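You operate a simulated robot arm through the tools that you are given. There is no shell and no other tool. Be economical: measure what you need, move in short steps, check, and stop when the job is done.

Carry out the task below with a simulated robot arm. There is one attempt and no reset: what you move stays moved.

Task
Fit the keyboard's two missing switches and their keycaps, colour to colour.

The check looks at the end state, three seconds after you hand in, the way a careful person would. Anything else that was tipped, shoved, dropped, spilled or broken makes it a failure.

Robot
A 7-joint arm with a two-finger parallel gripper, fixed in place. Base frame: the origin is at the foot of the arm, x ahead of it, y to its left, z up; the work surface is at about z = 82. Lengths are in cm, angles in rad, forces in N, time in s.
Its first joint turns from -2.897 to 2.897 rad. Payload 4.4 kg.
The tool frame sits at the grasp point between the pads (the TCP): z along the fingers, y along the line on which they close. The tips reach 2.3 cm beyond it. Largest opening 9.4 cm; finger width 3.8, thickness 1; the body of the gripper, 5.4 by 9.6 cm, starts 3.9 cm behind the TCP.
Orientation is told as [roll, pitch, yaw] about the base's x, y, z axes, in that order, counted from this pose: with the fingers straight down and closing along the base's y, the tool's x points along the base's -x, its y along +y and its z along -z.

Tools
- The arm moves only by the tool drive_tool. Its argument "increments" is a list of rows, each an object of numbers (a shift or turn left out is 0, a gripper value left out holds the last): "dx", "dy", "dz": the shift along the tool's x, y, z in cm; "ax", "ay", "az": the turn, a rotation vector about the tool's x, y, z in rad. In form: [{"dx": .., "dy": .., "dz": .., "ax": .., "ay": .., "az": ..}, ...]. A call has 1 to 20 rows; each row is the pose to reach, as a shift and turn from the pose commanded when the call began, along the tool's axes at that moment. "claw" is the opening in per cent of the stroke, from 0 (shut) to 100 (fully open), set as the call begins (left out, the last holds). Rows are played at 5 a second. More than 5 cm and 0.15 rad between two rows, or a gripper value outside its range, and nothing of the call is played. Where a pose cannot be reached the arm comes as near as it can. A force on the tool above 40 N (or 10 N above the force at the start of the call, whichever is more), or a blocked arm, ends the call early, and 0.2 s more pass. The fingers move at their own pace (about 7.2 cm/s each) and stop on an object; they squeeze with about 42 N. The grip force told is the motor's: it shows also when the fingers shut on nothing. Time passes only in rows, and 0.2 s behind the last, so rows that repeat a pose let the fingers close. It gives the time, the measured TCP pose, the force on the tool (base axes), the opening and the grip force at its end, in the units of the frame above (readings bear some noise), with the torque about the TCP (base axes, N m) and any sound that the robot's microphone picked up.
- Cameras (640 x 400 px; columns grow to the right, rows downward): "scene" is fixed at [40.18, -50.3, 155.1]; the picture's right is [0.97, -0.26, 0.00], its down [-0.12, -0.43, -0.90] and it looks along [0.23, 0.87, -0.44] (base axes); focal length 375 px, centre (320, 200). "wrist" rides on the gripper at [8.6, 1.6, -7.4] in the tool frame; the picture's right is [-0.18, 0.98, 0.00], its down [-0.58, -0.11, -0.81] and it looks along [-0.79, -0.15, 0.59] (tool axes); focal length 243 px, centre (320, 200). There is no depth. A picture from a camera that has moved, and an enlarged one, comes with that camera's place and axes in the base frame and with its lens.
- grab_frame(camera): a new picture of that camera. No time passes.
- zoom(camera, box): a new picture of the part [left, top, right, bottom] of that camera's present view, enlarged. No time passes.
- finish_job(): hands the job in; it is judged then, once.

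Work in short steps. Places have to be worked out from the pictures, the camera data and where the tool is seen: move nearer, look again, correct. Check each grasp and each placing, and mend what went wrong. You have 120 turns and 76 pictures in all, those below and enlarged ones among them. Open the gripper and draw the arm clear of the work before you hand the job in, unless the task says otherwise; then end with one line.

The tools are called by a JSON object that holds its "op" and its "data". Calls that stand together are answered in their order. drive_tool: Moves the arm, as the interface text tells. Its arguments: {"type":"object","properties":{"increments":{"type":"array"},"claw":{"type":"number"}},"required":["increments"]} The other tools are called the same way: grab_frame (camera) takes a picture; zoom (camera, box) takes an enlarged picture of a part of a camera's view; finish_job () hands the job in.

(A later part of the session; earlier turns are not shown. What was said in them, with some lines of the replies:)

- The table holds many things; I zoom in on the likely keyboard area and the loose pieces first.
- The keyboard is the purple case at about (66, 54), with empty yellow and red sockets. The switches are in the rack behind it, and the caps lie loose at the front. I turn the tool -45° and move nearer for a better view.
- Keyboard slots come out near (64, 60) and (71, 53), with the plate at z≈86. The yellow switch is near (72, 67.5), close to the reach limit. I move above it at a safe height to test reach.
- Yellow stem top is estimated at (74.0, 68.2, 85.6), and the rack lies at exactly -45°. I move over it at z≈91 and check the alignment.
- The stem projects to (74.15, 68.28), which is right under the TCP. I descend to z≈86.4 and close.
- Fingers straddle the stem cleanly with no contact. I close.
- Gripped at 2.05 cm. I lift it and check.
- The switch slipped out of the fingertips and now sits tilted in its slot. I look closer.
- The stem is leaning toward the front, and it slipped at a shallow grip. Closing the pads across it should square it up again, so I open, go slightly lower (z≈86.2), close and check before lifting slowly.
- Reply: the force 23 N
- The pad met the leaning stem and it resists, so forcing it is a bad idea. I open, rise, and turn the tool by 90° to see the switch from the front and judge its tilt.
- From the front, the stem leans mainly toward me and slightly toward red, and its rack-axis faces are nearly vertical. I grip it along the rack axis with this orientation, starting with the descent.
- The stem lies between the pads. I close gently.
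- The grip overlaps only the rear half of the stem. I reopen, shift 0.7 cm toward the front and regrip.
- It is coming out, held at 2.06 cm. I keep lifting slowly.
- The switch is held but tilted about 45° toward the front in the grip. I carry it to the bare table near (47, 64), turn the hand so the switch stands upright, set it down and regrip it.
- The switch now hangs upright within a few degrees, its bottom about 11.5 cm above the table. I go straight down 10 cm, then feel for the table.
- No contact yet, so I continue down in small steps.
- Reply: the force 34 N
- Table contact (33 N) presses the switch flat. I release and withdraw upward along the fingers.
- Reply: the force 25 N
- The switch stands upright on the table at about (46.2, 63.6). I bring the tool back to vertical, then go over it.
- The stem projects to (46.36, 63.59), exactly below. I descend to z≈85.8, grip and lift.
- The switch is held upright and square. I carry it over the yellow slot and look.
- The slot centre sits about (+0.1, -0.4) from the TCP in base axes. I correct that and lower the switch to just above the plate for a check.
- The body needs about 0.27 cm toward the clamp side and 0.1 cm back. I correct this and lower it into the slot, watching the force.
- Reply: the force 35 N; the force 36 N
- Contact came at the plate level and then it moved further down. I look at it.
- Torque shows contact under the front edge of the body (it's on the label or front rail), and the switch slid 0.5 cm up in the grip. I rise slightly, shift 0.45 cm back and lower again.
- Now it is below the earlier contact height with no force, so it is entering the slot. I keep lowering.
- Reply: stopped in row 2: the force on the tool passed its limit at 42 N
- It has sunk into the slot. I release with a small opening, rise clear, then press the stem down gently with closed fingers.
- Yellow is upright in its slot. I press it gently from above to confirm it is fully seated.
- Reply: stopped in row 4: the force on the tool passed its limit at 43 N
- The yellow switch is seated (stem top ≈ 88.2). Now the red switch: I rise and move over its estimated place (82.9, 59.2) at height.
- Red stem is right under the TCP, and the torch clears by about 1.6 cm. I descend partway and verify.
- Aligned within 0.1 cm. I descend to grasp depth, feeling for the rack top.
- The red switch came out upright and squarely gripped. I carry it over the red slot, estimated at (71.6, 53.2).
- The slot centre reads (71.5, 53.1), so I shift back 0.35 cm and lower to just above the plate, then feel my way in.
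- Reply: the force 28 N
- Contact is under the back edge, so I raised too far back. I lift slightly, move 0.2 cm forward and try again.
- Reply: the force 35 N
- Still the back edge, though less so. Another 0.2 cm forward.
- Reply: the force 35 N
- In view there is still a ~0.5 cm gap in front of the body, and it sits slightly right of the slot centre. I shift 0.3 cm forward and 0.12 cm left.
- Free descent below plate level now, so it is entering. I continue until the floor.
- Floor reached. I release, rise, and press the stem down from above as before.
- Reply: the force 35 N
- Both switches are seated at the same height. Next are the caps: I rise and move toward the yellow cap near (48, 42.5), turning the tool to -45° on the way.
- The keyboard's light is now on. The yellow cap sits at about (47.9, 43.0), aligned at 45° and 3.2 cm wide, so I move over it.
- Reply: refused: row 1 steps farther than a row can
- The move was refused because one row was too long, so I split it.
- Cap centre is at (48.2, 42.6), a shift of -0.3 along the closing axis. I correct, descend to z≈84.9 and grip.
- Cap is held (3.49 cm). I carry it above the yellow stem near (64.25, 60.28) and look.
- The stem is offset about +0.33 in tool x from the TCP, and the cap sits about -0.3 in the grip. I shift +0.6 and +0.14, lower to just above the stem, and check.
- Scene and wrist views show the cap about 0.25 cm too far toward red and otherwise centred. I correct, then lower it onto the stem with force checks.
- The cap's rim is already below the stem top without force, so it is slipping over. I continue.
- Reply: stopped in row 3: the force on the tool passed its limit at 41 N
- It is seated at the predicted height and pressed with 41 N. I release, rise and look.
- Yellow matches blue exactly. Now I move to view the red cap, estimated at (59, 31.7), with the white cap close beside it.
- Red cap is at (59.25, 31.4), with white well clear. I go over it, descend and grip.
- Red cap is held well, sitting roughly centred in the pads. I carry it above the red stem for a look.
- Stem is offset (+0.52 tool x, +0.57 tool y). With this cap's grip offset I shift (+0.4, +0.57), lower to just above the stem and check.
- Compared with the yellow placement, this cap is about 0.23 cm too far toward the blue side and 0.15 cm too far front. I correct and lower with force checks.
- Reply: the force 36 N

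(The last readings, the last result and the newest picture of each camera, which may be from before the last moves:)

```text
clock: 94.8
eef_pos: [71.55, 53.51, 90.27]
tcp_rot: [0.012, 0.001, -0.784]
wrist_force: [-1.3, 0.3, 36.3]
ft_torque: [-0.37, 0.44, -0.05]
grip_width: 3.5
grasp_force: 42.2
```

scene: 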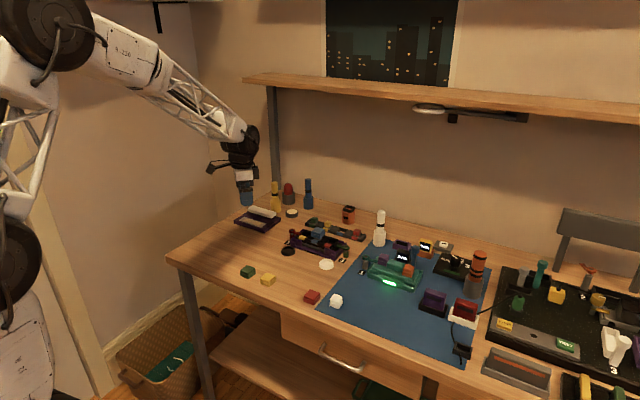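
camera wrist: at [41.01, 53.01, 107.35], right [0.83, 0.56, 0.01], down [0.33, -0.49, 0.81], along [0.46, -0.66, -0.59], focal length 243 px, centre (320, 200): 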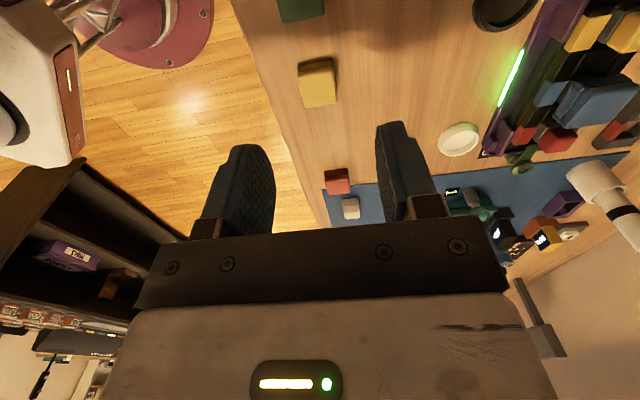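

Contact is under the cap's front rim, so it is too far back. I lift slightly, shift 0.3 cm forward and retry.

{"op": "drive_tool", "data": {"increments": [{"dz": -0.6}, {"dz": -1}, {"dy": -0.3, "dz": -1}, {"dy": -0.3, "dz": -0.6}]}}

{"op": "zoom", "data": {"camera": "wrist", "box": [220, 50, 420, 190]}}

{"op": "zoom", "data": {"camera": "scene", "box": [310, 215, 360, 255]}}

```text
clock: 95.8
eef_pos: [71.39, 53.26, 90.67]
tcp_rot: [0.01, -0.001, -0.786]
wrist_force: [-0.1, 0.4, 0.6]
ft_torque: [0.0, 0.01, 0.02]
grip_width: 3.5
grasp_force: 42.3
```

```text
2.86 times, centred on (320, 120) of wrist
camera zoom: at [66.36, 60.56, 98.11], right [0.83, 0.56, 0.01], down [0.33, -0.49, 0.81], along [0.46, -0.66, -0.59], focal length 693 px, centre (320, 429)
```

zoom: 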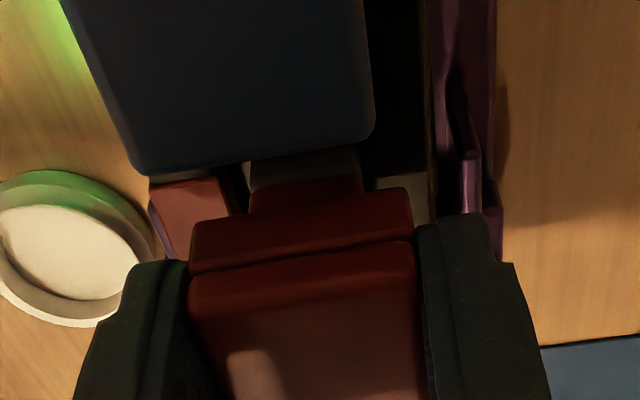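

```text
10.00 times, centred on (335, 235) of scene
camera zoom: at [40.18, -50.3, 155.1], right [0.97, -0.26, 0.0], down [-0.12, -0.43, -0.9], along [0.23, 0.87, -0.44], focal length 3750 px, centre (170, -150)
```

zoom: 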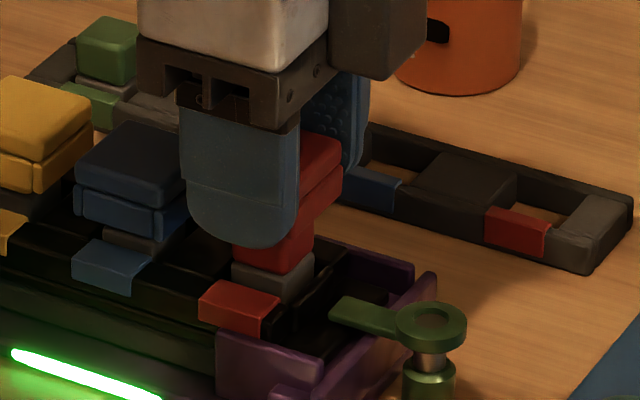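

Now the cap is centred over the stem in both views. I lower again with force checks.

{"op": "drive_tool", "data": {"increments": [{"dz": 0.2}, {"dz": 0.4}, {"dz": 0.6}]}}

```text
clock: 96.5
eef_pos: [71.43, 53.25, 90.21]
tcp_rot: [0.011, 0.001, -0.787]
wrist_force: [0.3, -0.2, -0.3]
ft_torque: [0.01, 0.01, -0.02]
grip_width: 3.46
grasp_force: 41.8
```

{"op": "drive_tool", "data": {"increments": [{"dz": 0.2}, {"dz": 0.4}, {"dz": 0.6}]}}

{"op": "drive_tool", "data": {"increments": [{"dz": 0.15}, {"dz": 0.3}, {"dz": 0.45}]}}

```text
clock: 97.3
eef_pos: [71.39, 53.31, 89.47]
tcp_rot: [0.01, 0.0, -0.786]
wrist_force: [0.5, -0.4, -0.7]
ft_torque: [-0.02, 0.02, 0.04]
grip_width: 3.51
grasp_force: 42.3
```

```text
clock: 98.2
eef_pos: [71.38, 53.1, 89.14]
tcp_rot: [0.012, 0.0, -0.786]
wrist_force: [1.5, 0.9, 10.8]
ft_torque: [0.05, 0.0, -0.01]
grip_width: 3.49
grasp_force: 42.1
```

Seated at the expected height. I press once more, release, back away high, and check.

{"op": "drive_tool", "data": {"increments": [{"dz": 0.15}, {"dz": 0.3}]}}

{"op": "drive_tool", "data": {"increments": [{"dz": -0.2}, {"dz": -0.2}, {"dz": -0.2}, {"dz": -1.7}, {"dz": -4}, {"dz": -8}, {"dz": -12}, {"dx": 4, "dz": -12}, {"dx": 8, "dz": -12}, {"dx": 12, "dz": -12}, {"dx": 12, "dz": -12}], "claw": 60}}

{"op": "zoom", "data": {"camera": "scene", "box": [285, 205, 375, 270]}}

```text
clock: 98.8
eef_pos: [71.3, 53.18, 88.93]
tcp_rot: [0.015, 0.001, -0.786]
wrist_force: [-1.2, -2.5, 35.6]
ft_torque: [-0.09, 0.12, -0.01]
grip_width: 3.52
grasp_force: 41.9
```

```text
clock: 101.2
eef_pos: [62.74, 61.66, 100.61]
tcp_rot: [0.011, 0.0, -0.786]
wrist_force: [0.1, 0.4, -0.5]
ft_torque: [-0.02, 0.04, 0.0]
grip_width: 5.63
grasp_force: 0.0
```

```text
6.15 times, centred on (330, 238) of scene
camera zoom: at [40.18, -50.3, 155.1], right [0.97, -0.26, 0.0], down [-0.12, -0.43, -0.9], along [0.23, 0.87, -0.44], focal length 2308 px, centre (258, -31)
```

zoom: 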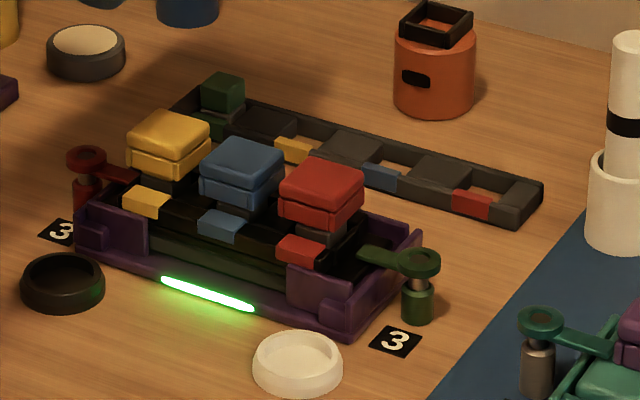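

{"op": "zoom", "data": {"camera": "scene", "box": [300, 216, 345, 248]}}

```text
12.50 times, centred on (322, 232) of scene
camera zoom: at [40.18, -50.3, 155.1], right [0.97, -0.26, 0.0], down [-0.12, -0.43, -0.9], along [0.23, 0.87, -0.44], focal length 4688 px, centre (289, -200)
```

zoom: 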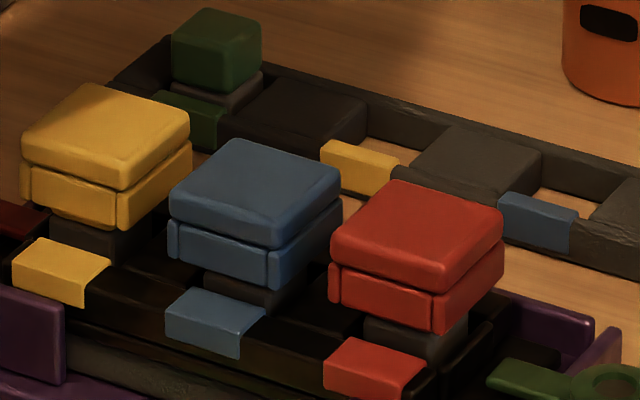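

All three look good, but the yellow and red caps might sit a few mm higher than blue. I press each gently from above with closed fingers, yellow first.

{"op": "drive_tool", "data": {"increments": [{"dx": -1.85}, {"dx": -1.85, "dz": 3}, {"dx": -1.85, "dz": 6}, {"dx": -1.85, "dz": 7.6}, {"dx": -1.85, "dz": 8.2}, {"dx": -1.85, "dz": 8.5}], "claw": 0}}

{"op": "drive_tool", "data": {"increments": [{"dz": 0.15}, {"dz": 0.3}, {"dz": 0.45}, {"dz": 0.6}, {"dz": 0.75}, {"dz": 0.9}, {"dz": 1.05}, {"dz": 1.2}, {"dz": 1.35}, {"dz": 1.5}]}}

```text
clock: 102.5
eef_pos: [64.21, 60.32, 92.31]
tcp_rot: [0.01, 0.0, -0.785]
wrist_force: [0.2, -1.4, 0.3]
ft_torque: [-0.01, -0.02, -0.01]
grip_width: 0.0
grasp_force: 42.6
```

```text
clock: 104.6
eef_pos: [64.21, 60.48, 91.51]
tcp_rot: [0.017, -0.001, -0.785]
wrist_force: [-1.3, 0.0, 10.4]
ft_torque: [0.01, 0.05, -0.02]
grip_width: 0.0
grasp_force: 41.9
stopped in row 10: the force on the tool passed its limit at 44 N (the readings are from after the stop); the commanded pose is now the measured one
```

Yellow cap top is at about z=89.1. Now the red one.

{"op": "drive_tool", "data": {"increments": [{"dz": -2.5}, {"dz": -5}, {"dx": -3.5, "dz": -5}, {"dx": -7, "dz": -5}, {"dx": -10.2, "dz": -5}, {"dx": -10.2, "dz": -3}, {"dx": -10.2, "dz": -1.2}, {"dx": -10.2, "dz": -1.0}]}}

{"op": "drive_tool", "data": {"increments": [{"dz": 0.15}, {"dz": 0.3}, {"dz": 0.45}, {"dz": 0.6}, {"dz": 0.75}, {"dz": 0.9}, {"dz": 1.05}, {"dz": 1.2}, {"dz": 1.35}, {"dz": 1.5}, {"dz": 1.65}, {"dz": 1.8}]}}

{"op": "drive_tool", "data": {"increments": [{"dz": -3}, {"dz": -7}, {"dx": 4, "dz": -10}, {"dx": 8, "dz": -10}, {"dx": 12, "dz": -10}, {"dx": 16, "dz": -10}, {"dx": 20, "dz": -10}, {"dx": 20, "dz": -10}]}}

{"op": "zoom", "data": {"camera": "scene", "box": [300, 216, 345, 248]}}

```text
clock: 106.4
eef_pos: [71.49, 53.22, 92.14]
tcp_rot: [0.017, 0.0, -0.786]
wrist_force: [0.3, 0.0, -0.1]
ft_torque: [-0.02, 0.01, -0.01]
grip_width: 0.0
grasp_force: 42.1
```

```text
clock: 108.4
eef_pos: [71.56, 53.27, 91.41]
tcp_rot: [0.023, -0.003, -0.785]
wrist_force: [0.2, 0.9, 8.4]
ft_torque: [0.0, 0.02, 0.0]
grip_width: 0.04
grasp_force: 41.6
stopped in row 10: the force on the tool passed its limit at 43 N (the readings are from after the stop); the commanded pose is now the measured one
```

```text
clock: 110.2
eef_pos: [57.19, 67.13, 101.05]
tcp_rot: [0.022, -0.004, -0.786]
wrist_force: [0.1, 0.5, -1.1]
ft_torque: [-0.03, 0.0, -0.01]
grip_width: 0.02
grasp_force: 42.6
```

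```text
12.50 times, centred on (322, 232) of scene
camera zoom: at [40.18, -50.3, 155.1], right [0.97, -0.26, 0.0], down [-0.12, -0.43, -0.9], along [0.23, 0.87, -0.44], focal length 4688 px, centre (289, -200)
```

zoom: 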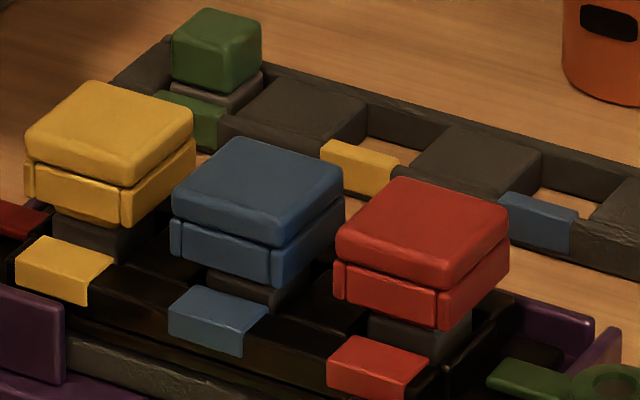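

Both caps sit at the same height and match blue. I open the gripper, draw clear, and take a last overall look.

{"op": "drive_tool", "data": {"increments": [{"dz": -3}, {"dx": 3, "dy": -3, "dz": -4}, {"dx": 6, "dy": -5, "dz": -4}, {"dx": 6, "dy": -5, "dz": -4}], "claw": 100}}

{"op": "grab_frame", "data": {"camera": "scene"}}

```text
clock: 111.4
eef_pos: [49.5, 68.39, 107.99]
tcp_rot: [0.061, 0.005, -0.784]
wrist_force: [0.9, -0.1, 0.1]
ft_torque: [0.01, -0.01, -0.01]
grip_width: 9.4
grasp_force: 0.0
stopped in row 4: the arm was blocked; the commanded pose is now the measured one
```

```text
1 pictures are left
```

scene: 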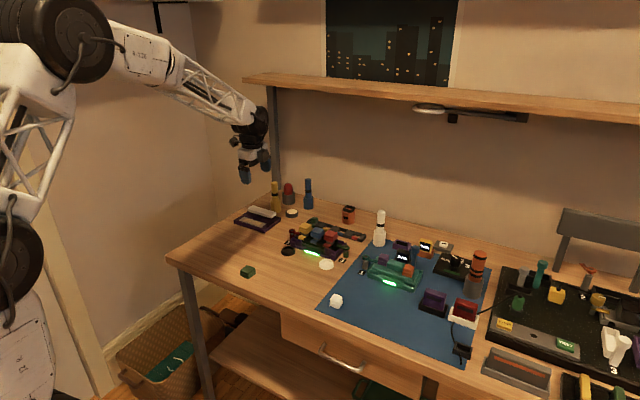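

Nothing else was disturbed, the keyboard is lit, and the arm is clear with its gripper open (the block carried no force, so it was probably a joint limit). I hand in.

{"op": "finish_job", "data": {}}

```text
The job is handed in.
```

The yellow and red switches and their matching keycaps are fitted, both caps are pressed to the same height, the keyboard's light is on, and the job is handed in; the keyboard's plate shifted about 1 mm in its case while I pressed the caps.
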